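You operate a simulated robot arm through the tools that you are given. There is no shell and no other tool.

The job below is to be done with a simulated two-armed robot. You get a single attempt, and the scene is never put back.

JOB
Carry the white drip tray with both arms and set it on the top of the fitting bench.

It is judged by the outcome, as a careful person would: the job done as asked, and still so three seconds after it is handed in. It fails if anything else is knocked over, pushed out of place, dropped, spilled or broken.

ROBOT AND FRAMES
Two 7-joint arms with two-finger parallel grippers on one trunk, on a base that moves. Base frame: it is fixed to the floor where the robot stands at the start and does not move with it; the origin is under the middle of the robot, x ahead of it, y to its left, z up. Readings come in cm, degrees, newtons and seconds.
The left shoulder is at the start at [3, 11.9, 93.5], the right one opposite. With the tool pointing down near the work surface each hand reaches from about 28 to 68 cm from the robot's upright axis, wherever it stands, measured 20 degrees to its own side. Places, roughly: top of the fitting bench [-80, -60, 90]; white drip tray (26x15x4 cm) [-290, -60, 80]. Payload 3.43 kg a hand.
Tool frame (each hand has its own): the origin (TCP) lies between the finger pads and is the grasp point; the fingertips stand 3 cm ahead of it; z points along the fingers, y is the line along which they close. Largest opening 9.4 cm; finger width 2.8, thickness 1; the body of the gripper, 5 by 9.6 cm, starts 5.5 cm behind the TCP.
Orientation is that of the tool frame in the base frame, as a unit quaternion [w, x, y, z]. With the fingers straight down and closing along the base's y, the tool's x points along the base's -x, its y along +y and its z along -z.

CONTROLS
- The arms move only by the tool drive_tool. It takes "left_steps", "right_steps" or both (then of equal length, played together; a hand with none holds still); each is a list of rows, each an object (a shift or turn left out is 0, a gripper value left out holds the last) with "translation": the shift along the base's x, y, z in units of 20 mm (1.0 is 20 mm), a list of three; "rot": the turn, a rotation vector about the base's x, y, z in units of 8 degrees (1.0 is 8 degrees), a list of three. In form: [{"translation": [x, y, z], "rot": [ax, ay, az]}, ...]. A call has 1 to 20 rows; each row shifts and turns the commanded pose from where the row before left it. "left_fingers" and "right_fingers" are, for a hand that has rows, the closure, from 0 (fully open) to 1 (shut), set as the call begins (left out, the last holds). A call with a number of a shift or a turn outside -1 to 1 is refused whole. Each row takes 0.2 s and may step no farther than 5 cm and 8.6 degrees from the row before; otherwise, or with a gripper value out of range, the whole call is refused. Where a pose cannot be reached the arm comes as near as it can. A force on the tool above 40 N (or 10 N above the force at the start of the call, whichever is more), or a blocked arm, ends the call early, and 0.2 s more pass. The fingers move at their own pace (about 7.2 cm/s each) and stop on an object; they squeeze with about 28 N. The grip force told is the motor's: it shows also when the fingers shut on nothing. Time passes only in rows, and 0.2 s behind the last, so rows that do not move let the fingers close. It gives the time, the measured TCP pose, the force on the tool (base axes), the opening and the grip force at its end, in the units of the frame above (readings bear some noise), with the torque about the TCP (base axes, N m) and any sound that the robot's microphone picked up.
- Cameras (640 x 400 px; columns grow to the right, rows downward): "scene" is now at [2.15, 3.44, 162.49]; the picture's right is [0.56, -0.83, 0.00], its down [-0.74, -0.50, -0.44] and it looks along [0.37, 0.25, -0.90] (base axes); focal length 214 px, centre (320, 200). "left" rides on the left gripper at [7.6, -1.4, -10.3] in its tool frame; the picture's right is [0.18, 0.98, 0.00], its down [-0.75, 0.14, -0.64] and it looks along [-0.63, 0.12, 0.77] (tool axes); focal length 243 px, centre (320, 200). "right" rides on the right gripper at [7.6, 1.4, -10.2] in its tool frame; the picture's right is [-0.18, 0.98, 0.00], its down [-0.75, -0.14, -0.64] and it looks along [-0.63, -0.12, 0.77] (tool axes); focal length 243 px, centre (320, 200). There is no depth. A picture from a camera that has moved, and an enlarged one, comes with that camera's place and axes in the base frame and with its lens.
- capture(camera): a new picture of that camera. It takes no simulated time.
- move_column(by): moves the trunk up (or, below 0, down) by that many cm; the arms and the scene camera ride with it, the base frame stays. It gives what a move gives, with no picture.
- drive_base(legs): drives the robot by 1 to 6 legs, each [ahead, turn to the left] in cm and degrees, along the robot's own axes; the way and the turn of a leg run together, so that a leg with both is an arc; at most 150 cm and 180 degrees a leg. The arms and the cameras ride along, it lands a little off, and it stops where it bumps. It gives what a move gives.
- turn_head(pan, tilt): turns the head with the scene camera to pan (to the left, within 143 degrees either way) and tilt (down, from -29 to 69), counted from straight ahead of the robot. It gives what a move gives.
- enlarge(camera, box): a new picture of the part [left, top, right, bottom] of that camera's present view, enlarged. It takes no simulated time.
- sign_off(): hands the job in; it is judged then, once.

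Nothing tells you exact positions but the pictures and the camera data. Unless the task says otherwise, let go and move clear before handing in.

The tools are called as name(argument=value, ...) on one line, values as JSON. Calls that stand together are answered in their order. drive_tool: Moves the arms, as the interface text tells. Its arguments: {"type":"object","properties":{"left_steps":{"type":"array"},"left_fingers":{"type":"number"},"right_steps":{"type":"array"},"right_fingers":{"type":"number"}},"required":[]} The other tools are called the same way: move_column (by) moves the trunk up or down; drive_base (legs) drives the base; turn_head (pan, tilt) turns the head that bears the scene camera; capture (camera) takes a picture; enlarge (camera, box) takes an enlarged picture of a part of a camera's view; sign_off () hands the job in.

At the start:

```text
clock: 0.0
left_eef_pos: [43.96, 14.85, 106.24]
left_tool_rot: [0.0, 0.002, 1.0, 0.0]
left_ft_force: [-0.3, -1.1, 0.3]
left_torque: [-0.01, -0.06, 0.02]
left_finger_gap: 9.38
left_gripper_force: 0.0
right_eef_pos: [47.58, -23.97, 100.39]
right_tool_rot: [-0.001, 0.001, 1.0, 0.0]
right_ft_force: [0.0, -0.2, 0.2]
right_torque: [0.02, 0.01, 0.03]
right_finger_gap: 9.41
right_gripper_force: 0.1
trunk travel left (down, up): [-20.0, 21.0]
robot x, y, heading: [-0.09, -0.38, 0.3]
head pan, tilt (commanded): [34.1, 63.6]
```

scene: 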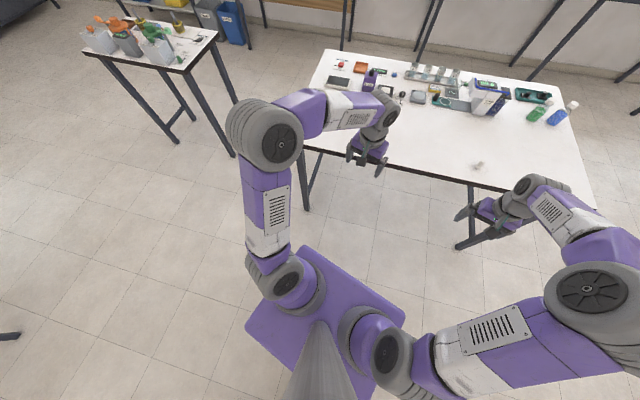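
right: 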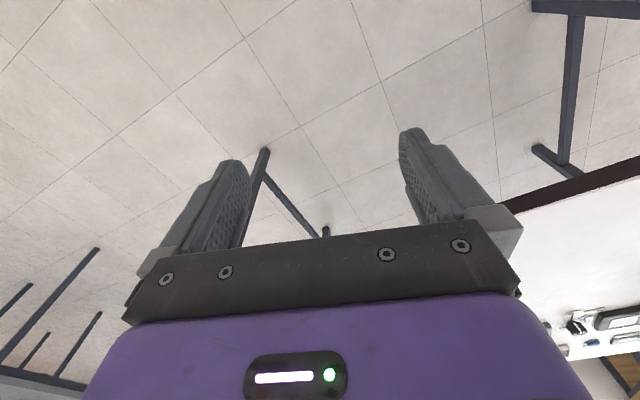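
left: 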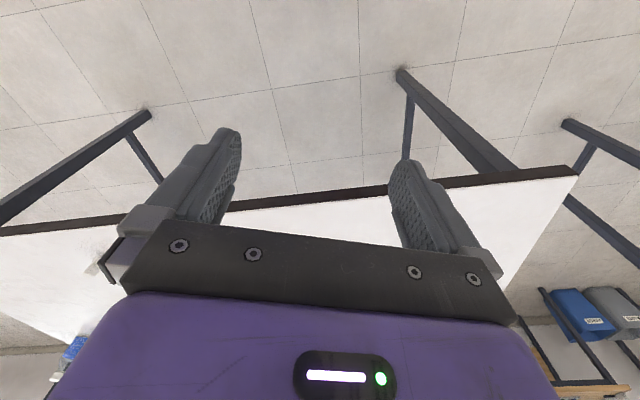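

I see a bench ahead of me and another table to the left; the tray and the fitting bench should lie behind me, around x=-290 and x=-80. I'll turn the head to look around first.

turn_head(pan=-140, tilt=30)

capture(camera="scene")

```text
clock: 2.6
left_eef_pos: [44.1, 14.75, 106.21]
left_tool_rot: [0.0, 0.003, 1.0, 0.001]
left_ft_force: [-0.4, 0.4, -0.6]
left_torque: [0.01, 0.0, -0.01]
left_finger_gap: 9.37
left_gripper_force: 0.2
right_eef_pos: [47.72, -23.89, 100.36]
right_tool_rot: [0.0, 0.001, 1.0, -0.001]
right_ft_force: [0.1, -0.2, 0.2]
right_torque: [0.01, -0.02, 0.0]
right_finger_gap: 9.4
right_gripper_force: 0.0
trunk travel left (down, up): [-20.0, 21.0]
robot x, y, heading: [-0.11, 0.08, 0.2]
head pan, tilt (commanded): [-140.0, 30.0]
```

```text
taken
camera scene: at [-9.95, -5.87, 167.11], right [-0.64, 0.77, 0.0], down [0.38, 0.32, -0.87], along [-0.66, -0.56, -0.5], focal length 214 px, centre (320, 200)
```

scene: 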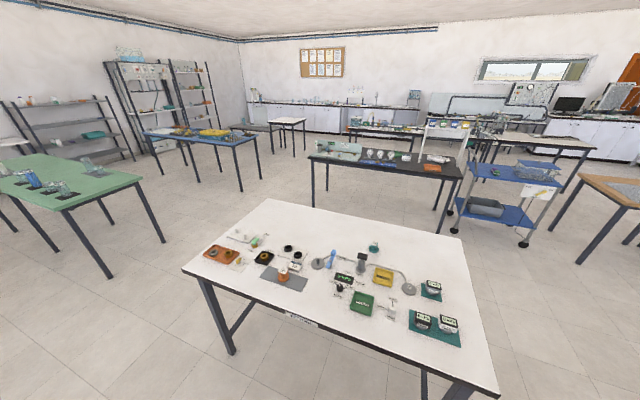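

The cluttered white bench right behind me fits the fitting bench's place, and the tray should be near pixel (434,160) on the black-topped table. I'll enlarge both.

enlarge(camera="scene", box=[300, 110, 480, 222])

enlarge(camera="scene", box=[180, 190, 500, 390])

```text
3.56 times, centred on (390, 166) of scene
camera zoom: at [-9.95, -5.87, 167.11], right [-0.64, 0.77, 0.0], down [0.38, 0.32, -0.87], along [-0.66, -0.56, -0.5], focal length 763 px, centre (71, 321)
```

zoom: 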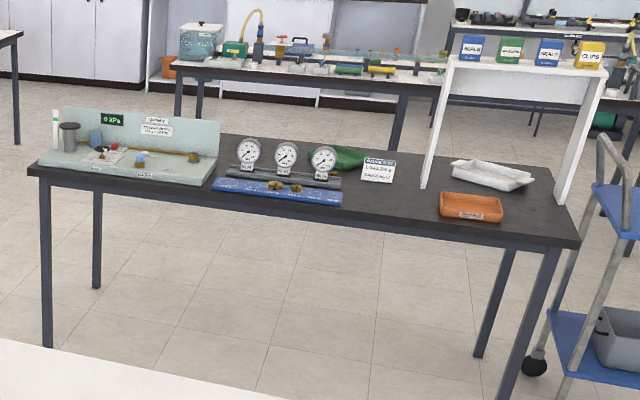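

```text
2.00 times, centred on (340, 290) of scene
camera zoom: at [-9.95, -5.87, 167.11], right [-0.64, 0.77, 0.0], down [0.38, 0.32, -0.87], along [-0.66, -0.56, -0.5], focal length 429 px, centre (280, 20)
```

zoom: 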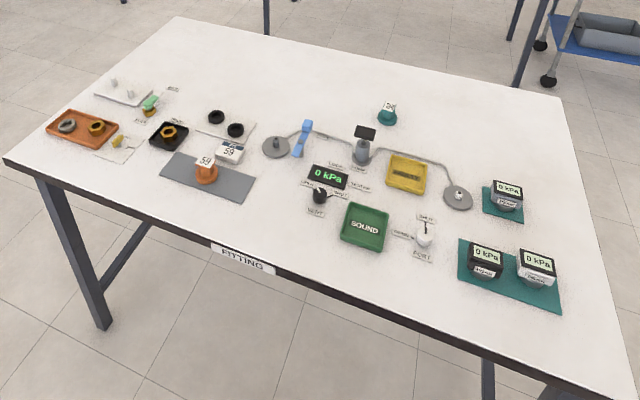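

The fitting bench (labelled FITTING) is directly behind me, about 122x71 cm. The white tray sits on the black table beyond it, under a white arch shelf with labelled boxes. I'll raise the trunk so the arms clear the bench tops, then look again.

move_column(by=21)

turn_head(pan=130, tilt=30)

capture(camera="scene")

```text
clock: 4.9
left_eef_pos: [44.11, 14.86, 127.3]
left_tool_rot: [0.0, 0.002, 1.0, 0.0]
left_ft_force: [-0.4, 0.2, -0.5]
left_torque: [0.02, -0.01, 0.03]
left_finger_gap: 9.41
left_gripper_force: 0.2
right_eef_pos: [47.64, -23.88, 121.34]
right_tool_rot: [0.0, 0.002, 1.0, -0.001]
right_ft_force: [-0.3, 0.2, 0.1]
right_torque: [-0.01, -0.01, -0.01]
right_finger_gap: 9.42
right_gripper_force: 0.1
trunk travel left (down, up): [-41.0, 0.0]
robot x, y, heading: [-0.11, -0.01, -0.0]
head pan, tilt (commanded): [-140.0, 30.0]
```

```text
clock: 8.6
left_eef_pos: [44.04, 14.8, 127.28]
left_tool_rot: [0.0, 0.002, 1.0, 0.0]
left_ft_force: [0.0, -0.8, 0.1]
left_torque: [-0.02, -0.01, -0.02]
left_finger_gap: 9.38
left_gripper_force: 0.2
right_eef_pos: [47.65, -23.9, 121.35]
right_tool_rot: [-0.001, 0.002, 1.0, 0.0]
right_ft_force: [-0.2, 0.1, 0.1]
right_torque: [-0.01, 0.01, -0.05]
right_finger_gap: 9.42
right_gripper_force: 0.0
trunk travel left (down, up): [-41.0, 0.0]
robot x, y, heading: [-0.22, 0.27, 0.1]
head pan, tilt (commanded): [130.0, 30.0]
```

```text
taken
camera scene: at [-8.83, 6.88, 188.11], right [0.77, 0.64, 0.0], down [0.32, -0.38, -0.87], along [-0.56, 0.66, -0.5], focal length 214 px, centre (320, 200)
```

scene: 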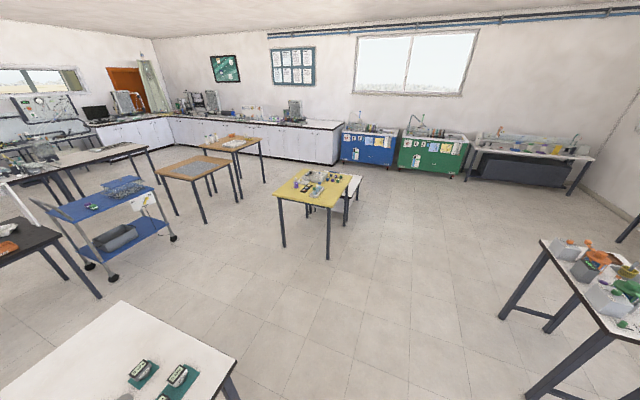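

The passage to the right end of the fitting bench is wide and clear. I'll turn left to run along the aisle, go past the bench's end, then turn into the next aisle.

drive_base(legs=[[0, 108.5], [88, 0], [0, 90]])

turn_head(pan=15, tilt=25)

capture(camera="scene")

```text
clock: 21.6
left_eef_pos: [-65.75, 55.46, 127.28]
left_tool_rot: [0.0, 0.987, 0.158, 0.0]
left_ft_force: [1.1, 0.0, -0.2]
left_torque: [0.0, -0.02, 0.0]
left_finger_gap: 9.43
left_gripper_force: 0.1
right_eef_pos: [-81.38, 91.09, 121.34]
right_tool_rot: [0.0, 0.988, 0.157, -0.001]
right_ft_force: [-0.3, 1.0, -0.3]
right_torque: [-0.02, -0.03, 0.0]
right_finger_gap: 9.38
right_gripper_force: 0.0
trunk travel left (down, up): [-41.0, 0.0]
robot x, y, heading: [-28.89, 83.05, -161.9]
head pan, tilt (commanded): [130.0, 30.0]
```

```text
clock: 23.6
left_eef_pos: [-65.73, 55.53, 127.35]
left_tool_rot: [0.0, 0.988, 0.158, 0.001]
left_ft_force: [0.1, 0.2, 1.5]
left_torque: [0.02, 0.01, 0.01]
left_finger_gap: 9.4
left_gripper_force: 0.1
right_eef_pos: [-81.46, 91.13, 121.35]
right_tool_rot: [0.001, 0.988, 0.157, 0.0]
right_ft_force: [-1.2, 0.0, -0.4]
right_torque: [0.01, 0.01, 0.02]
right_finger_gap: 9.4
right_gripper_force: 0.1
trunk travel left (down, up): [-41.0, 0.0]
robot x, y, heading: [-28.94, 83.18, -161.9]
head pan, tilt (commanded): [15.0, 25.0]
```

```text
taken
camera scene: at [-33.5, 79.15, 188.9], right [-0.55, 0.84, 0.0], down [0.35, 0.23, -0.91], along [-0.76, -0.5, -0.42], focal length 214 px, centre (320, 200)
```

scene: 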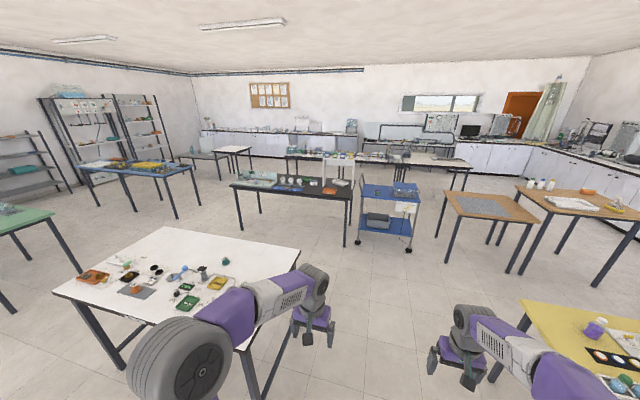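

I'm past the fitting bench's end and the black table with the arch is ahead-left. I'll enlarge the arch and tray from here.

enlarge(camera="scene", box=[270, 140, 430, 240])

enlarge(camera="scene", box=[40, 210, 320, 385])

```text
4.00 times, centred on (350, 190) of scene
camera zoom: at [-33.5, 79.15, 188.9], right [-0.55, 0.84, 0.0], down [0.35, 0.23, -0.91], along [-0.76, -0.5, -0.42], focal length 858 px, centre (200, 240)
```

zoom: 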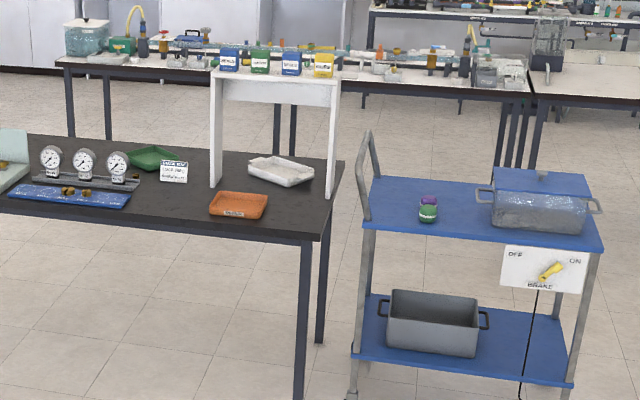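

```text
2.29 times, centred on (180, 298) of scene
camera zoom: at [-33.5, 79.15, 188.9], right [-0.55, 0.84, 0.0], down [0.35, 0.23, -0.91], along [-0.76, -0.5, -0.42], focal length 490 px, centre (640, -23)
```

zoom: 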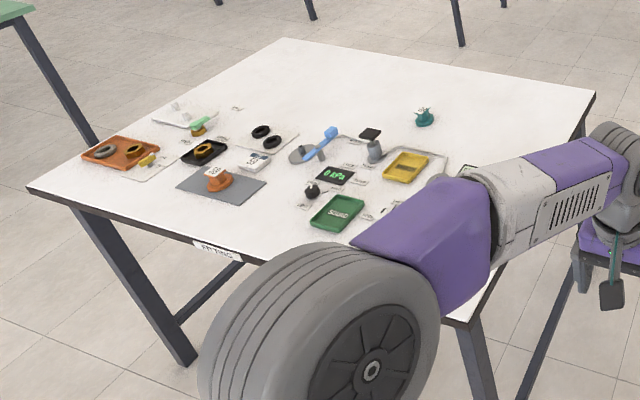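

The tray lies between the arch's legs, with an orange tray in front of it and a wheeled trolley just right of the table. I'll drive ahead into the aisle and look from closer.

drive_base(legs=[[145, 0]])

turn_head(pan=18, tilt=35)

capture(camera="scene")

```text
clock: 30.7
left_eef_pos: [-202.18, 10.1, 127.34]
left_tool_rot: [0.0, 0.987, 0.158, 0.0]
left_ft_force: [0.2, 0.9, 0.1]
left_torque: [0.0, -0.02, -0.02]
left_finger_gap: 9.42
left_gripper_force: 0.0
right_eef_pos: [-217.69, 45.83, 121.4]
right_tool_rot: [0.0, 0.988, 0.157, 0.0]
right_ft_force: [0.5, -0.8, 0.0]
right_torque: [-0.04, 0.01, 0.0]
right_finger_gap: 9.4
right_gripper_force: 0.1
trunk travel left (down, up): [-41.0, 0.0]
robot x, y, heading: [-164.94, 38.11, -161.7]
head pan, tilt (commanded): [15.0, 25.0]
```

```text
clock: 31.4
left_eef_pos: [-202.25, 10.2, 127.22]
left_tool_rot: [0.0, 0.987, 0.158, 0.0]
left_ft_force: [0.0, -0.5, 1.4]
left_torque: [0.0, -0.01, 0.02]
left_finger_gap: 9.35
left_gripper_force: 0.0
right_eef_pos: [-217.89, 45.76, 121.33]
right_tool_rot: [0.001, 0.987, 0.158, 0.0]
right_ft_force: [0.2, -0.3, -0.1]
right_torque: [0.03, 0.02, -0.04]
right_finger_gap: 9.43
right_gripper_force: 0.1
trunk travel left (down, up): [-41.0, 0.0]
robot x, y, heading: [-165.23, 38.16, -161.8]
head pan, tilt (commanded): [18.0, 35.0]
```

```text
taken
camera scene: at [-169.3, 33.73, 187.33], right [-0.59, 0.81, 0.0], down [0.46, 0.34, -0.82], along [-0.66, -0.49, -0.57], focal length 214 px, centre (320, 200)
```

scene: 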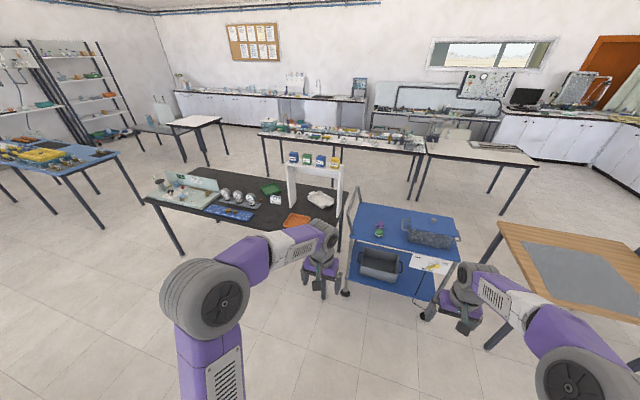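

enlarge(camera="scene", box=[240, 140, 368, 220])

enlarge(camera="scene", box=[120, 110, 376, 270])

```text
5.00 times, centred on (304, 180) of scene
camera zoom: at [-169.3, 33.73, 187.33], right [-0.59, 0.81, 0.0], down [0.46, 0.34, -0.82], along [-0.66, -0.49, -0.57], focal length 1072 px, centre (400, 300)
```

zoom: 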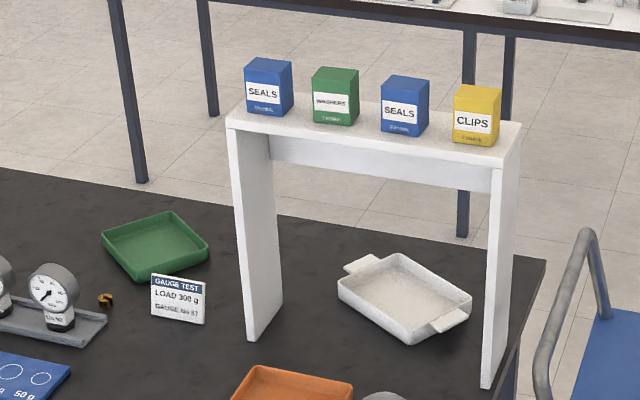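

```text
2.50 times, centred on (248, 190) of scene
camera zoom: at [-169.3, 33.73, 187.33], right [-0.59, 0.81, 0.0], down [0.46, 0.34, -0.82], along [-0.66, -0.49, -0.57], focal length 536 px, centre (500, 225)
```

zoom: 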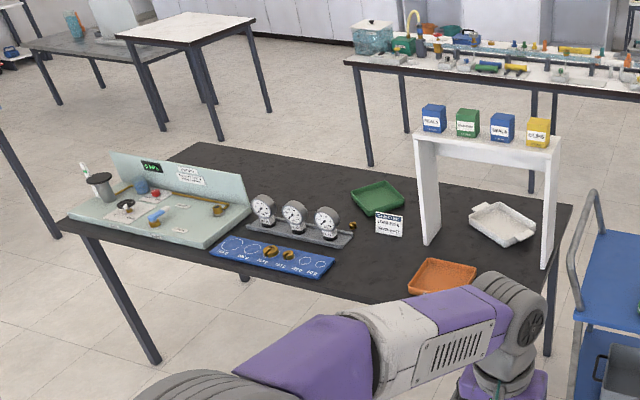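

The tray has a tab at each end and lies behind/under the arch (tray centre ≈[-294,-57], arch between e2≈279–292 cm from the start). From this side it is too far and blocked by the arch, so I'll go round the left end of the black table and reach it from its open back side. First I'll drive along the aisle.

drive_base(legs=[[42, 0], [0, 90.4], [127, 0], [127, 0]])

turn_head(pan=-60, tilt=30)

capture(camera="scene")

```text
clock: 49.9
left_eef_pos: [-91.32, -250.41, 127.23]
left_tool_rot: [0.0, 0.58, 0.815, 0.0]
left_ft_force: [0.5, -1.1, -0.5]
left_torque: [-0.05, -0.05, 0.0]
left_finger_gap: 9.41
left_gripper_force: 0.1
right_eef_pos: [-126.69, -266.46, 121.4]
right_tool_rot: [0.0, 0.579, 0.815, 0.0]
right_ft_force: [-0.3, -1.5, 0.1]
right_torque: [0.0, 0.0, 0.03]
right_finger_gap: 9.43
right_gripper_force: 0.1
trunk travel left (down, up): [-41.0, 0.0]
robot x, y, heading: [-119.87, -213.85, -70.5]
head pan, tilt (commanded): [18.0, 35.0]
```

```text
clock: 51.4
left_eef_pos: [-91.27, -250.32, 127.35]
left_tool_rot: [0.001, 0.58, 0.815, -0.001]
left_ft_force: [0.7, 0.0, 0.1]
left_torque: [-0.01, 0.01, -0.02]
left_finger_gap: 9.42
left_gripper_force: 0.1
right_eef_pos: [-126.63, -266.54, 121.48]
right_tool_rot: [0.0, 0.579, 0.815, 0.0]
right_ft_force: [0.3, -0.5, -1.1]
right_torque: [0.01, 0.0, 0.0]
right_finger_gap: 9.39
right_gripper_force: 0.0
trunk travel left (down, up): [-41.0, 0.0]
robot x, y, heading: [-119.7, -213.31, -70.7]
head pan, tilt (commanded): [-60.0, 30.0]
```

```text
taken
camera scene: at [-126.9, -217.8, 188.11], right [-0.76, 0.65, 0.0], down [0.32, 0.38, -0.87], along [-0.56, -0.66, -0.5], focal length 214 px, centre (320, 200)
```

scene: 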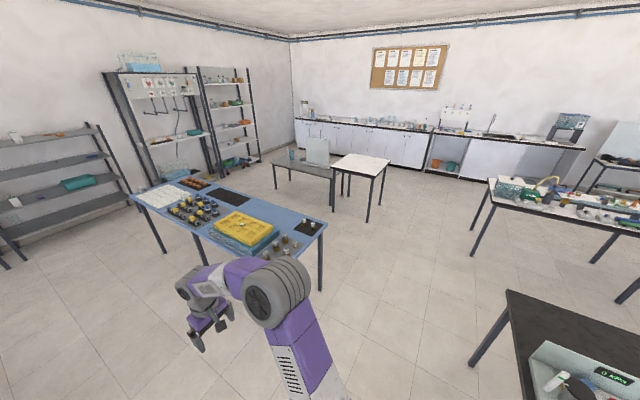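

The gap between the black table's left end and the blue table is about 120 cm and clear. I'll go through it and turn into the far aisle.

drive_base(legs=[[0, -90.7], [95, 0], [97, 0], [0, -90]])

turn_head(pan=-20, tilt=30)

capture(camera="scene")

```text
clock: 68.7
left_eef_pos: [-330.19, -236.35, 127.28]
left_tool_rot: [0.0, 0.806, -0.592, 0.0]
left_ft_force: [0.2, 0.5, 0.3]
left_torque: [-0.02, -0.01, 0.01]
left_finger_gap: 9.39
left_gripper_force: 0.1
right_eef_pos: [-294.29, -221.39, 121.32]
right_tool_rot: [0.0, 0.805, -0.593, 0.0]
right_ft_force: [-0.1, -0.3, -0.1]
right_torque: [0.05, -0.02, 0.01]
right_finger_gap: 9.38
right_gripper_force: 0.0
trunk travel left (down, up): [-41.0, 0.0]
robot x, y, heading: [-302.93, -274.04, 107.4]
head pan, tilt (commanded): [-60.0, 30.0]
```

```text
clock: 69.8
left_eef_pos: [-330.25, -236.41, 127.32]
left_tool_rot: [0.0, 0.805, -0.593, 0.0]
left_ft_force: [0.5, -0.1, 0.4]
left_torque: [-0.01, -0.01, -0.02]
left_finger_gap: 9.42
left_gripper_force: 0.2
right_eef_pos: [-294.25, -221.45, 121.32]
right_tool_rot: [0.0, 0.806, -0.593, 0.0]
right_ft_force: [0.8, -0.2, -0.9]
right_torque: [-0.01, -0.02, -0.01]
right_finger_gap: 9.4
right_gripper_force: 0.2
trunk travel left (down, up): [-41.0, 0.0]
robot x, y, heading: [-302.67, -273.87, 107.2]
head pan, tilt (commanded): [-20.0, 30.0]
```

```text
taken
camera scene: at [-301.54, -267.9, 188.11], right [1.0, -0.04, 0.0], down [-0.02, -0.5, -0.87], along [0.04, 0.87, -0.5], focal length 214 px, centre (320, 200)
```

scene: 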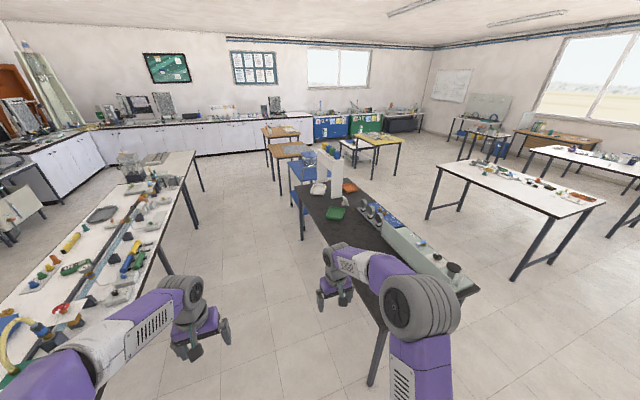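

The far aisle (about 120 cm wide) is clear and I can see the tray and arch down the black table. I'll drive along and turn to face the tray from the back side.

drive_base(legs=[[0, 1.4], [102, 0], [101, 0], [0, -90]])

turn_head(pan=0, tilt=50)

capture(camera="scene")

```text
clock: 84.0
left_eef_pos: [-331.41, -53.65, 127.26]
left_tool_rot: [0.001, -0.159, 0.987, 0.001]
left_ft_force: [0.6, -0.3, 0.0]
left_torque: [-0.02, -0.02, 0.03]
left_finger_gap: 9.4
left_gripper_force: 0.1
right_eef_pos: [-315.64, -89.17, 121.39]
right_tool_rot: [-0.001, -0.159, 0.987, 0.0]
right_ft_force: [0.1, -0.5, -0.1]
right_torque: [0.01, 0.01, 0.01]
right_finger_gap: 9.38
right_gripper_force: 0.1
trunk travel left (down, up): [-41.0, 0.0]
robot x, y, heading: [-368.1, -81.72, 18.7]
head pan, tilt (commanded): [-20.0, 30.0]
```

```text
clock: 84.9
left_eef_pos: [-331.37, -53.73, 127.13]
left_tool_rot: [-0.001, -0.159, 0.987, -0.001]
left_ft_force: [-0.7, 0.0, -0.3]
left_torque: [0.02, 0.0, 0.0]
left_finger_gap: 9.39
left_gripper_force: 0.1
right_eef_pos: [-315.7, -89.24, 121.33]
right_tool_rot: [0.0, -0.159, 0.987, -0.001]
right_ft_force: [0.0, -0.4, -0.3]
right_torque: [0.0, 0.0, -0.01]
right_finger_gap: 9.38
right_gripper_force: 0.0
trunk travel left (down, up): [-41.0, 0.0]
robot x, y, heading: [-368.31, -81.65, 18.7]
head pan, tilt (commanded): [0.0, 50.0]
```

```text
taken
camera scene: at [-364.0, -80.31, 185.16], right [0.32, -0.95, 0.0], down [-0.73, -0.24, -0.64], along [0.61, 0.2, -0.77], focal length 214 px, centre (320, 200)
```

scene: 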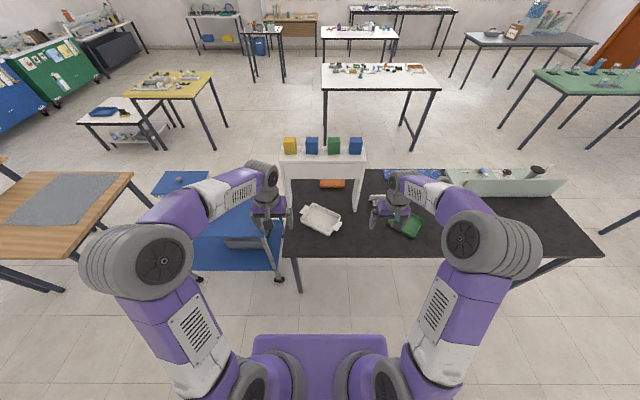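

The tray is now openly accessible from this side, in front of the arch. I'll enlarge to locate it exactly.

enlarge(camera="scene", box=[256, 130, 416, 230])

capture(camera="left")

capture(camera="right")

```text
4.00 times, centred on (336, 180) of scene
camera zoom: at [-364.0, -80.31, 185.16], right [0.32, -0.95, 0.0], down [-0.73, -0.24, -0.64], along [0.61, 0.2, -0.77], focal length 858 px, centre (256, 280)
```

zoom: 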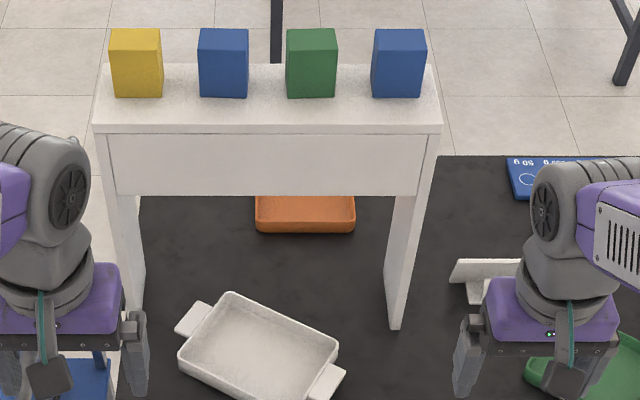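

```text
taken
camera left: at [-338.17, -57.4, 137.53], right [-0.48, 0.88, 0.0], down [0.67, 0.37, 0.64], along [0.56, 0.31, -0.77], focal length 243 px, centre (320, 200)
```

left: 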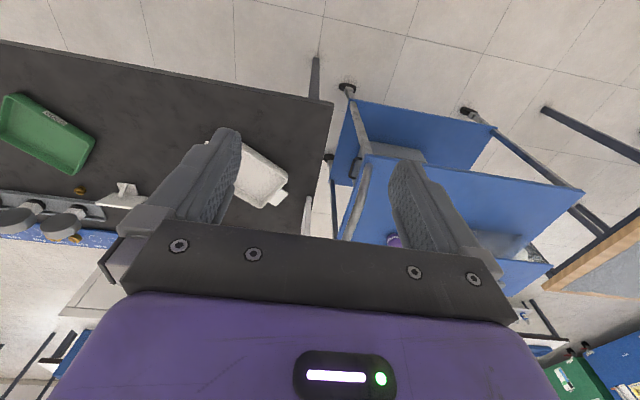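

```text
taken
camera right: at [-323.27, -90.3, 131.6], right [-0.13, 0.99, 0.0], down [0.76, 0.1, 0.64], along [0.64, 0.09, -0.77], focal length 243 px, centre (320, 200)
```

right: 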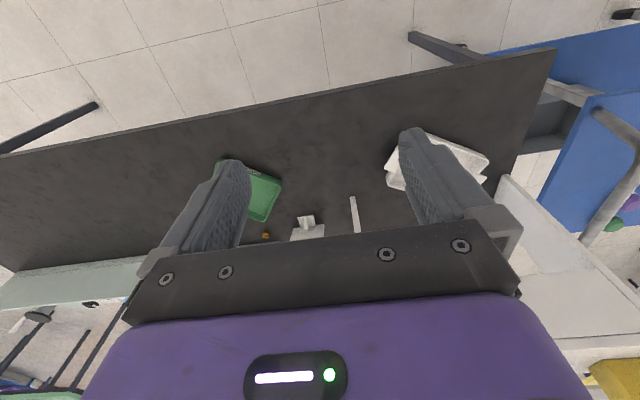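

enlarge(camera="scene", box=[272, 190, 368, 250])

```text
6.67 times, centred on (320, 220) of scene
camera zoom: at [-364.0, -80.31, 185.16], right [0.32, -0.95, 0.0], down [-0.73, -0.24, -0.64], along [0.61, 0.2, -0.77], focal length 1430 px, centre (320, 67)
```

zoom: 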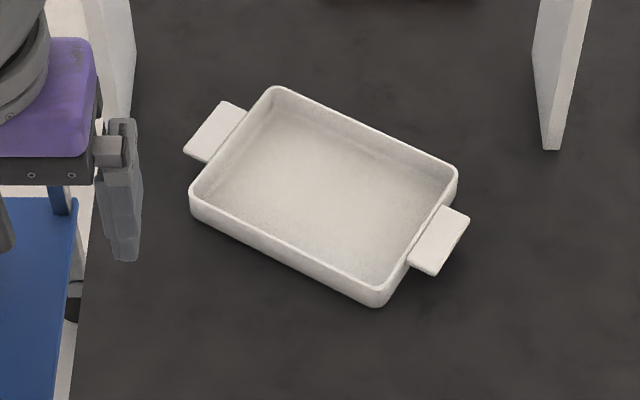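

The tray is empty, with a 6 cm-wide tab at each end; I place the tabs at about [-292,-46] and [-297,-68.5], rim z≈82, table top ≈78.5. I'll drive closer, and turn both wrists by +60° while still high so the fingers will close across the tabs.

drive_base(legs=[[20, 0]])

drive_tool(left_steps=[{"rot": [0, 0, 1]}, {"rot": [0, 0, 1]}, {"rot": [0, 0, 1]}, {"rot": [0, 0, 1]}, {"rot": [0, 0, 1]}, {"rot": [0, 0, 1]}, {"rot": [0, 0, 1]}, {"rot": [0, 0, 0.4]}], right_steps=[{"rot": [0, 0, 1]}, {"rot": [0, 0, 1]}, {"rot": [0, 0, 1]}, {"rot": [0, 0, 1]}, {"rot": [0, 0, 1]}, {"rot": [0, 0, 1]}, {"rot": [0, 0, 1]}, {"rot": [0, 0, 0.4]}])

capture(camera="scene")

```text
clock: 86.5
left_eef_pos: [-312.65, -47.37, 127.43]
left_tool_rot: [0.0, -0.158, 0.987, 0.0]
left_ft_force: [0.0, 0.7, 0.7]
left_torque: [-0.03, -0.01, 0.01]
left_finger_gap: 9.39
left_gripper_force: 0.1
right_eef_pos: [-296.87, -83.03, 121.48]
right_tool_rot: [0.0, -0.159, 0.987, 0.0]
right_ft_force: [-0.6, 0.3, 0.2]
right_torque: [0.01, -0.01, 0.04]
right_finger_gap: 9.43
right_gripper_force: 0.0
trunk travel left (down, up): [-41.0, 0.0]
robot x, y, heading: [-349.41, -75.43, 18.7]
head pan, tilt (commanded): [0.0, 50.0]
```

```text
clock: 88.3
left_eef_pos: [-312.49, -47.38, 127.29]
left_tool_rot: [0.0, -0.626, 0.779, 0.0]
left_ft_force: [-1.1, 0.6, 0.4]
left_torque: [0.0, -0.05, -0.03]
left_finger_gap: 9.39
left_gripper_force: 0.2
right_eef_pos: [-296.81, -83.07, 121.39]
right_tool_rot: [0.0, -0.626, 0.78, -0.001]
right_ft_force: [0.1, -0.2, -0.3]
right_torque: [-0.02, -0.01, -0.02]
right_finger_gap: 9.41
right_gripper_force: 0.0
trunk travel left (down, up): [-41.0, 0.0]
robot x, y, heading: [-349.7, -75.45, 18.5]
head pan, tilt (commanded): [0.0, 50.0]
```

```text
taken
camera scene: at [-345.17, -74.0, 185.15], right [0.32, -0.95, 0.0], down [-0.73, -0.24, -0.64], along [0.61, 0.2, -0.77], focal length 214 px, centre (320, 200)
```

scene: 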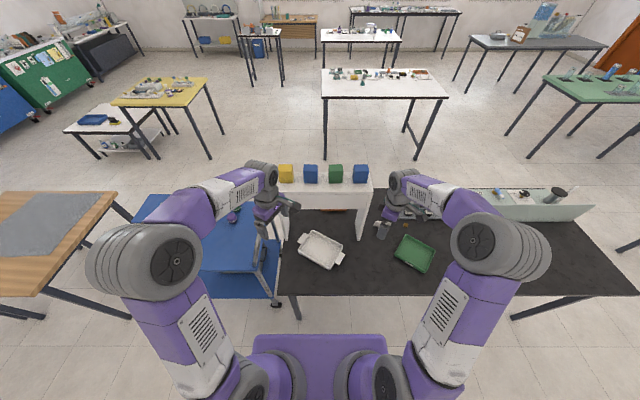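

Both wrists took the yaw, with the fingers now closing along [-0.975, 0.214], matching the tray's short axis. I'll enlarge the tray again from this nearer spot to refine positions.

enlarge(camera="scene", box=[272, 210, 368, 270])

enlarge(camera="scene", box=[200, 140, 440, 290])

capture(camera="right")

capture(camera="left")

```text
6.67 times, centred on (320, 240) of scene
camera zoom: at [-345.17, -74.0, 185.15], right [0.32, -0.95, 0.0], down [-0.73, -0.24, -0.64], along [0.61, 0.2, -0.77], focal length 1430 px, centre (320, -67)
```

zoom: 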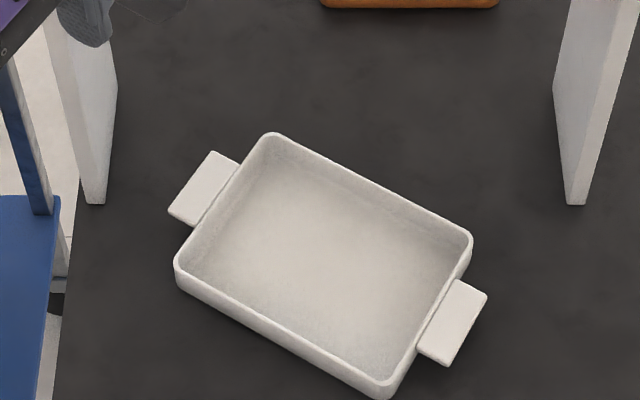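

```text
2.67 times, centred on (320, 215) of scene
camera zoom: at [-345.17, -74.0, 185.15], right [0.32, -0.95, 0.0], down [-0.73, -0.24, -0.64], along [0.61, 0.2, -0.77], focal length 572 px, centre (320, 160)
```

zoom: 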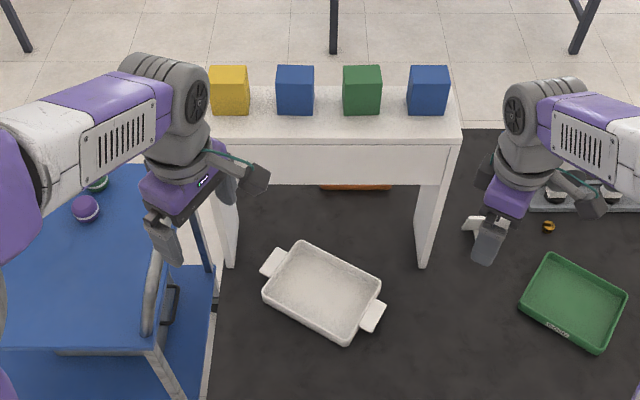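

```text
taken
camera right: at [-299.81, -90.17, 131.62], right [-0.92, 0.39, 0.0], down [0.3, 0.7, 0.64], along [0.25, 0.59, -0.77], focal length 243 px, centre (320, 200)
```

right: 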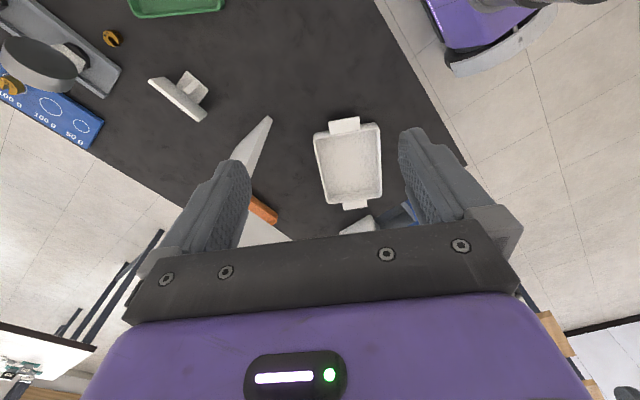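

```text
taken
camera left: at [-312.75, -55.15, 137.53], right [-1.0, 0.03, 0.0], down [0.02, 0.77, 0.64], along [0.02, 0.64, -0.77], focal length 243 px, centre (320, 200)
```

left: 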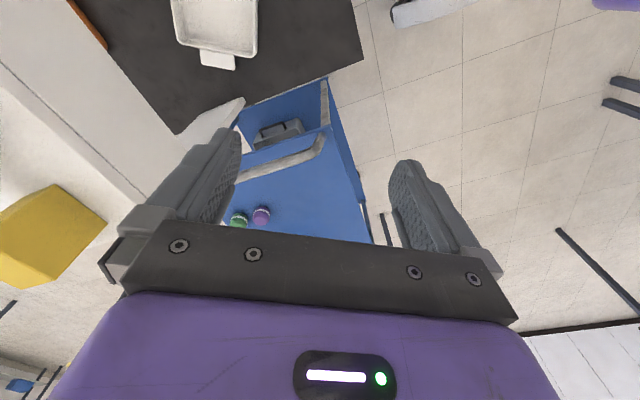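

I now place the tray centre at [-294.2,-57.2], rim z≈82, and the tab grasp points at [-296.7,-68.9] (right) and [-291.7,-45.4] (left). The left tab lies right under the arch's back plane, so I'll first grip the right tab and draw the tray clear. I'll move the right hand above its tab, then lower the trunk.

drive_tool(right_steps=[{"translation": [0, 0.9, 0]}, {"translation": [0, 0.9, 0]}, {"translation": [0, 0.9, 0]}, {"translation": [0, 0.9, 0]}, {"translation": [0, 0.9, 0]}, {"translation": [0, 0.9, 0]}, {"translation": [0, 0.9, 0]}, {"translation": [0.05, 0.78, 0]}, {"translation": [0, 0, 0]}])

move_column(by=-20)

capture(camera="right")

capture(camera="scene")

```text
clock: 90.3
left_eef_pos: [-312.55, -47.44, 127.37]
left_tool_rot: [0.0, -0.625, 0.78, 0.0]
left_ft_force: [-0.5, -0.2, 0.4]
left_torque: [-0.02, 0.01, -0.01]
left_finger_gap: 9.4
left_gripper_force: 0.0
right_eef_pos: [-296.77, -68.84, 121.29]
right_tool_rot: [0.0, -0.625, 0.78, -0.001]
right_ft_force: [0.0, 0.0, -0.2]
right_torque: [0.0, 0.04, 0.01]
right_finger_gap: 9.4
right_gripper_force: 0.0
trunk travel left (down, up): [-41.0, 0.0]
robot x, y, heading: [-349.98, -75.64, 18.6]
head pan, tilt (commanded): [0.0, 50.0]
```

```text
clock: 92.4
left_eef_pos: [-312.56, -47.53, 107.37]
left_tool_rot: [-0.001, -0.626, 0.78, 0.0]
left_ft_force: [0.4, 0.0, 0.1]
left_torque: [0.01, 0.0, 0.01]
left_finger_gap: 9.36
left_gripper_force: 0.1
right_eef_pos: [-296.77, -68.79, 101.38]
right_tool_rot: [0.001, -0.625, 0.78, -0.001]
right_ft_force: [0.5, 0.2, 0.4]
right_torque: [-0.02, 0.0, 0.02]
right_finger_gap: 9.39
right_gripper_force: 0.0
trunk travel left (down, up): [-21.0, 20.0]
robot x, y, heading: [-349.84, -75.32, 18.4]
head pan, tilt (commanded): [0.0, 50.0]
```

```text
taken
camera right: at [-299.73, -75.99, 111.57], right [-0.92, 0.39, 0.0], down [0.3, 0.7, 0.64], along [0.25, 0.59, -0.77], focal length 243 px, centre (320, 200)
```

right: 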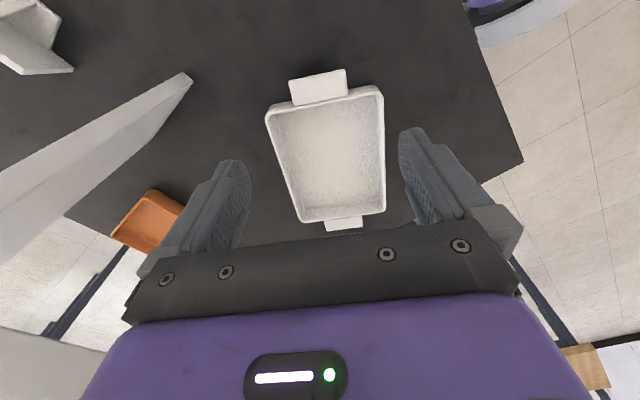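

```text
taken
camera scene: at [-345.18, -74.01, 165.17], right [0.32, -0.95, 0.0], down [-0.73, -0.24, -0.64], along [0.61, 0.2, -0.77], focal length 214 px, centre (320, 200)
```

scene: 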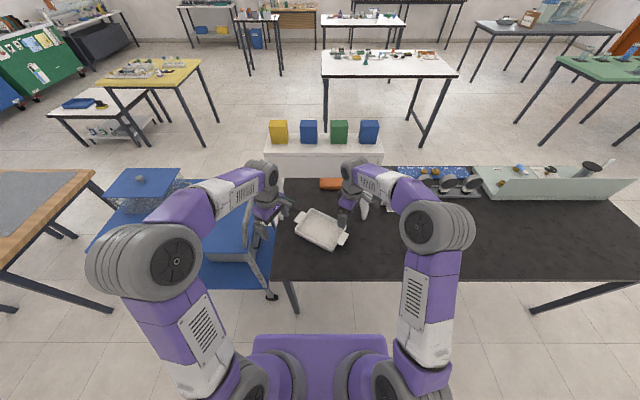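

The right hand camera agrees: right tab centred near [-296.5,-68.7], 6.4 cm wide. I'll lower the right hand to just above the table with the fingers astride the tab.

drive_tool(right_steps=[{"translation": [0.05, -0.1, -0.9]}, {"translation": [0, 0, -0.9]}, {"translation": [0, 0, -0.9]}, {"translation": [0, 0, -0.9]}, {"translation": [0, 0, -0.9]}, {"translation": [0, 0, -0.9]}, {"translation": [0, 0, -0.8]}, {"translation": [0, 0, -0.6]}, {"translation": [0, 0, -0.5]}, {"translation": [0, 0, 0]}])

capture(camera="right")

enlarge(camera="scene", box=[240, 130, 400, 260])

```text
clock: 94.6
left_eef_pos: [-312.6, -47.57, 107.35]
left_tool_rot: [0.0, -0.626, 0.78, 0.0]
left_ft_force: [0.2, 0.1, 0.2]
left_torque: [-0.01, -0.01, 0.01]
left_finger_gap: 9.4
left_gripper_force: 0.0
right_eef_pos: [-296.64, -69.09, 86.55]
right_tool_rot: [0.0, -0.625, 0.781, 0.0]
right_ft_force: [0.2, 0.1, -0.1]
right_torque: [0.03, 0.02, 0.04]
right_finger_gap: 9.39
right_gripper_force: 0.1
trunk travel left (down, up): [-21.0, 20.0]
robot x, y, heading: [-349.94, -75.49, 18.7]
head pan, tilt (commanded): [0.0, 50.0]
```

```text
taken
camera right: at [-299.65, -76.21, 96.9], right [-0.92, 0.39, 0.0], down [0.3, 0.7, 0.64], along [0.25, 0.59, -0.77], focal length 243 px, centre (320, 200)
```

right: 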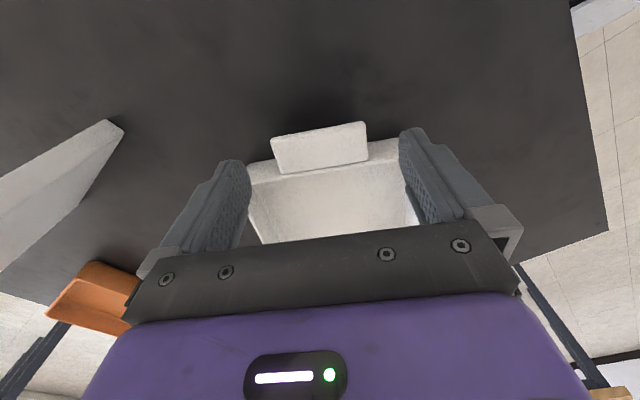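

```text
3.08 times, centred on (320, 195) of scene
camera zoom: at [-345.18, -74.01, 165.16], right [0.32, -0.95, 0.0], down [-0.73, -0.24, -0.64], along [0.61, 0.2, -0.77], focal length 660 px, centre (320, 215)
```

zoom: 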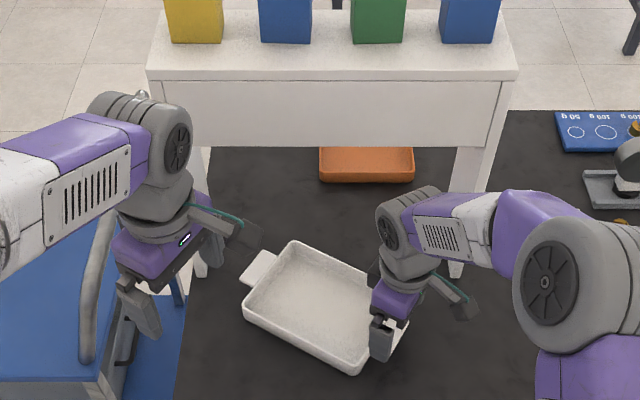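

The fingers stand evenly on both sides of the right tab. I'll go down the last 4 cm slowly and look before closing.

drive_tool(right_steps=[{"translation": [0, 0, -0.5]}, {"translation": [0, 0, -0.5]}, {"translation": [0, 0, -0.5]}, {"translation": [0, 0, -0.5]}, {"translation": [0, 0, 0]}])

capture(camera="right")

```text
clock: 95.8
left_eef_pos: [-312.53, -47.48, 107.4]
left_tool_rot: [0.0, -0.625, 0.781, 0.0]
left_ft_force: [-0.2, -0.9, -0.2]
left_torque: [0.02, 0.01, 0.03]
left_finger_gap: 9.37
left_gripper_force: 0.0
right_eef_pos: [-296.71, -69.05, 82.68]
right_tool_rot: [0.0, -0.625, 0.781, 0.0]
right_ft_force: [0.3, -0.3, 0.2]
right_torque: [0.0, 0.0, -0.01]
right_finger_gap: 9.39
right_gripper_force: 0.0
trunk travel left (down, up): [-21.0, 20.0]
robot x, y, heading: [-349.42, -75.62, 18.6]
head pan, tilt (commanded): [0.0, 50.0]
```

```text
taken
camera right: at [-299.65, -76.2, 92.92], right [-0.92, 0.39, 0.0], down [0.3, 0.7, 0.64], along [0.25, 0.59, -0.77], focal length 243 px, centre (320, 200)
```

right: 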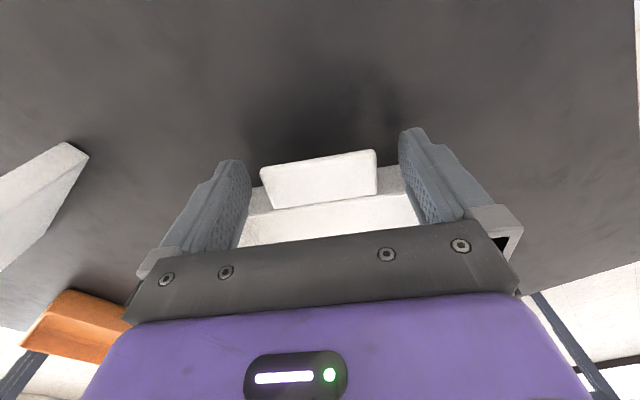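

The tab sits between the pads. I'll lower half a centimetre more and close the right gripper on it.

drive_tool(right_steps=[{"translation": [0, 0, -0.25]}, {"translation": [0, 0, 0]}])

drive_tool(right_steps=[{"translation": [0, 0, 0]}, {"translation": [0, 0, 0]}, {"translation": [0, 0, 0]}, {"translation": [0, 0, 0]}, {"translation": [0, 0, 0]}], right_fingers=1.0)

capture(camera="right")

enlarge(camera="scene", box=[240, 130, 400, 260])

```text
clock: 96.4
left_eef_pos: [-312.59, -47.37, 107.25]
left_tool_rot: [0.001, -0.625, 0.78, 0.0]
left_ft_force: [0.5, -1.0, -0.3]
left_torque: [0.03, -0.02, -0.01]
left_finger_gap: 9.4
left_gripper_force: 0.0
right_eef_pos: [-296.81, -69.15, 82.19]
right_tool_rot: [0.0, -0.625, 0.78, -0.001]
right_ft_force: [0.0, 0.5, 0.5]
right_torque: [0.0, 0.02, 0.0]
right_finger_gap: 9.43
right_gripper_force: 0.1
trunk travel left (down, up): [-21.0, 20.0]
robot x, y, heading: [-349.46, -75.65, 18.5]
head pan, tilt (commanded): [0.0, 50.0]
```

```text
clock: 97.6
left_eef_pos: [-312.49, -47.43, 107.39]
left_tool_rot: [0.0, -0.625, 0.781, 0.0]
left_ft_force: [0.0, 0.7, 0.0]
left_torque: [-0.03, -0.01, 0.0]
left_finger_gap: 9.4
left_gripper_force: 0.1
right_eef_pos: [-296.71, -69.09, 82.24]
right_tool_rot: [0.0, -0.626, 0.78, -0.001]
right_ft_force: [1.3, 0.0, -0.1]
right_torque: [-0.05, -0.09, -0.05]
right_finger_gap: 6.68
right_gripper_force: 28.4
trunk travel left (down, up): [-21.0, 20.0]
robot x, y, heading: [-349.6, -75.22, 18.4]
head pan, tilt (commanded): [0.0, 50.0]
```

```text
taken
camera right: at [-299.65, -76.2, 92.43], right [-0.92, 0.39, 0.0], down [0.3, 0.7, 0.64], along [0.25, 0.59, -0.77], focal length 243 px, centre (320, 200)
```

right: 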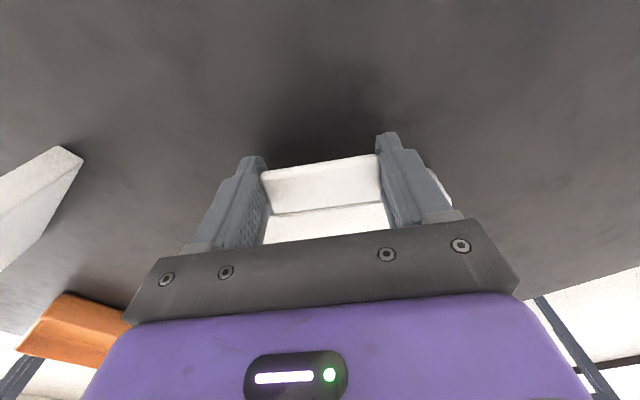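

```text
3.08 times, centred on (320, 195) of scene
camera zoom: at [-345.17, -74.0, 165.15], right [0.32, -0.95, 0.0], down [-0.73, -0.24, -0.64], along [0.61, 0.2, -0.77], focal length 660 px, centre (320, 215)
```

zoom: 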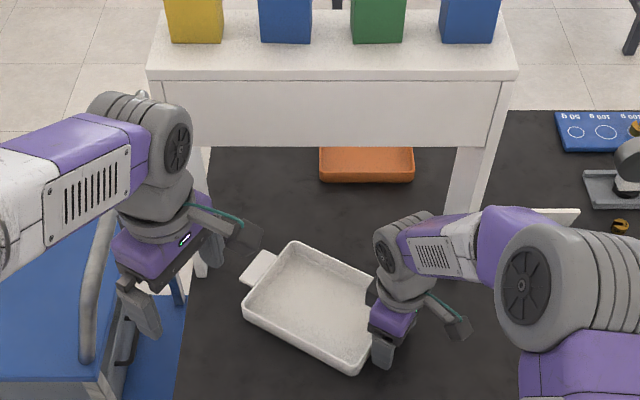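

The right tab is gripped (gap 6.7 cm, 28 N). I'll slide the tray gently 5 cm toward me while turning it 16° so the left tab comes clear of the arch.

drive_tool(right_steps=[{"translation": [-0.3, -0.1, 0], "rot": [0, 0, 0.25]}, {"translation": [-0.3, -0.1, 0], "rot": [0, 0, 0.25]}, {"translation": [-0.3, -0.1, 0], "rot": [0, 0, 0.25]}, {"translation": [-0.3, -0.1, 0], "rot": [0, 0, 0.25]}, {"translation": [-0.3, -0.1, 0], "rot": [0, 0, 0.25]}, {"translation": [-0.3, -0.1, 0], "rot": [0, 0, 0.25]}, {"translation": [-0.3, -0.1, 0], "rot": [0, 0, 0.25]}, {"translation": [-0.3, -0.1, 0], "rot": [0, 0, 0.25]}, {"translation": [0, 0, 0]}])

capture(camera="scene")

enlarge(camera="scene", box=[240, 150, 400, 280])

```text
clock: 99.6
left_eef_pos: [-312.41, -47.42, 107.28]
left_tool_rot: [0.0, -0.626, 0.78, 0.001]
left_ft_force: [0.3, 0.6, 0.5]
left_torque: [0.02, 0.01, 0.04]
left_finger_gap: 9.38
left_gripper_force: 0.1
right_eef_pos: [-301.54, -70.69, 82.24]
right_tool_rot: [0.0, 0.728, -0.685, -0.001]
right_ft_force: [0.3, -0.3, 0.0]
right_torque: [-0.08, -0.01, 0.02]
right_finger_gap: 6.7
right_gripper_force: 27.6
trunk travel left (down, up): [-21.0, 20.0]
robot x, y, heading: [-349.54, -75.27, 18.6]
head pan, tilt (commanded): [0.0, 50.0]
```

```text
taken
camera scene: at [-345.16, -74.01, 165.15], right [0.32, -0.95, 0.0], down [-0.73, -0.24, -0.64], along [0.61, 0.2, -0.77], focal length 214 px, centre (320, 200)
```

scene: 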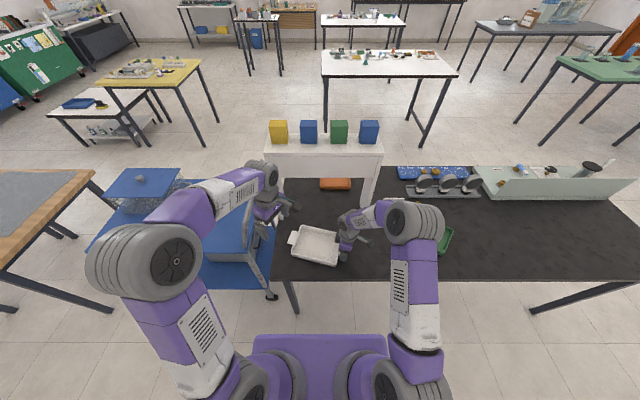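

```text
3.08 times, centred on (320, 215) of scene
camera zoom: at [-345.16, -74.01, 165.15], right [0.32, -0.95, 0.0], down [-0.73, -0.24, -0.64], along [0.61, 0.2, -0.77], focal length 660 px, centre (320, 154)
```

zoom: 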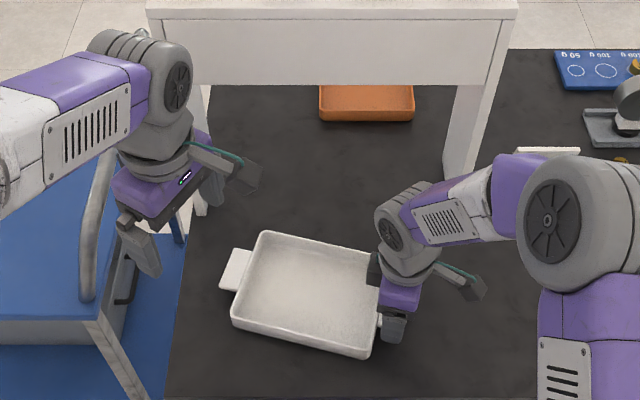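

The tray followed cleanly and is now nearly square to me, with the left tab near [-303.1,-47.2], about 10 cm clear of the arch. Next I'll bring the left hand above it with the matching yaw.

drive_tool(left_steps=[{"translation": [0.8, 0.05, 0], "rot": [0, 0, 0.333]}, {"translation": [0.8, 0.05, 0], "rot": [0, 0, 0.333]}, {"translation": [0.8, 0.05, 0], "rot": [0, 0, 0.333]}, {"translation": [0.8, 0.05, 0], "rot": [0, 0, 0.333]}, {"translation": [0.8, 0.05, 0], "rot": [0, 0, 0.333]}, {"translation": [0.72, 0.1, 0], "rot": [0, 0, 0.333]}, {"translation": [0, 0, 0]}])

capture(camera="left")

enlarge(camera="scene", box=[140, 130, 400, 290])

```text
clock: 101.2
left_eef_pos: [-303.04, -46.73, 107.3]
left_tool_rot: [0.0, 0.729, -0.685, 0.0]
left_ft_force: [-0.4, 0.4, 0.4]
left_torque: [0.0, -0.02, -0.02]
left_finger_gap: 9.39
left_gripper_force: 0.0
right_eef_pos: [-301.46, -70.48, 82.09]
right_tool_rot: [0.0, 0.728, -0.686, 0.001]
right_ft_force: [0.7, -0.9, 0.2]
right_torque: [-0.07, 0.05, 0.06]
right_finger_gap: 6.7
right_gripper_force: 27.9
trunk travel left (down, up): [-21.0, 20.0]
robot x, y, heading: [-349.78, -75.35, 18.4]
head pan, tilt (commanded): [0.0, 50.0]
```

```text
taken
camera left: at [-301.18, -54.23, 117.55], right [-0.97, -0.24, 0.0], down [-0.19, 0.74, 0.64], along [-0.16, 0.62, -0.77], focal length 243 px, centre (320, 200)
```

left: 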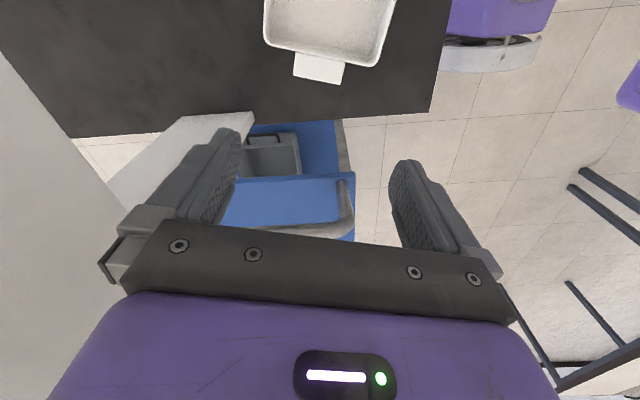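

```text
2.46 times, centred on (270, 210) of scene
camera zoom: at [-345.18, -73.99, 165.15], right [0.32, -0.95, 0.0], down [-0.73, -0.24, -0.64], along [0.61, 0.2, -0.77], focal length 528 px, centre (443, 175)
```

zoom: 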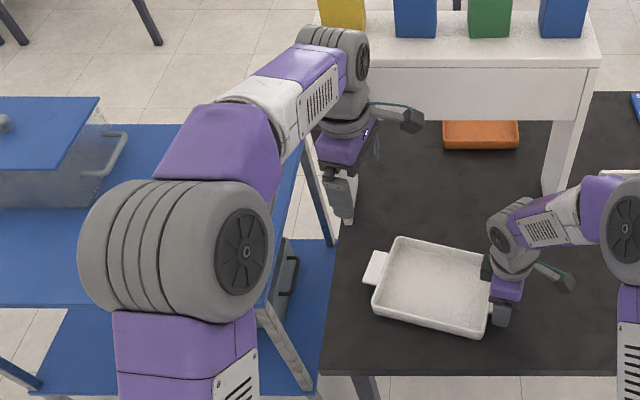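

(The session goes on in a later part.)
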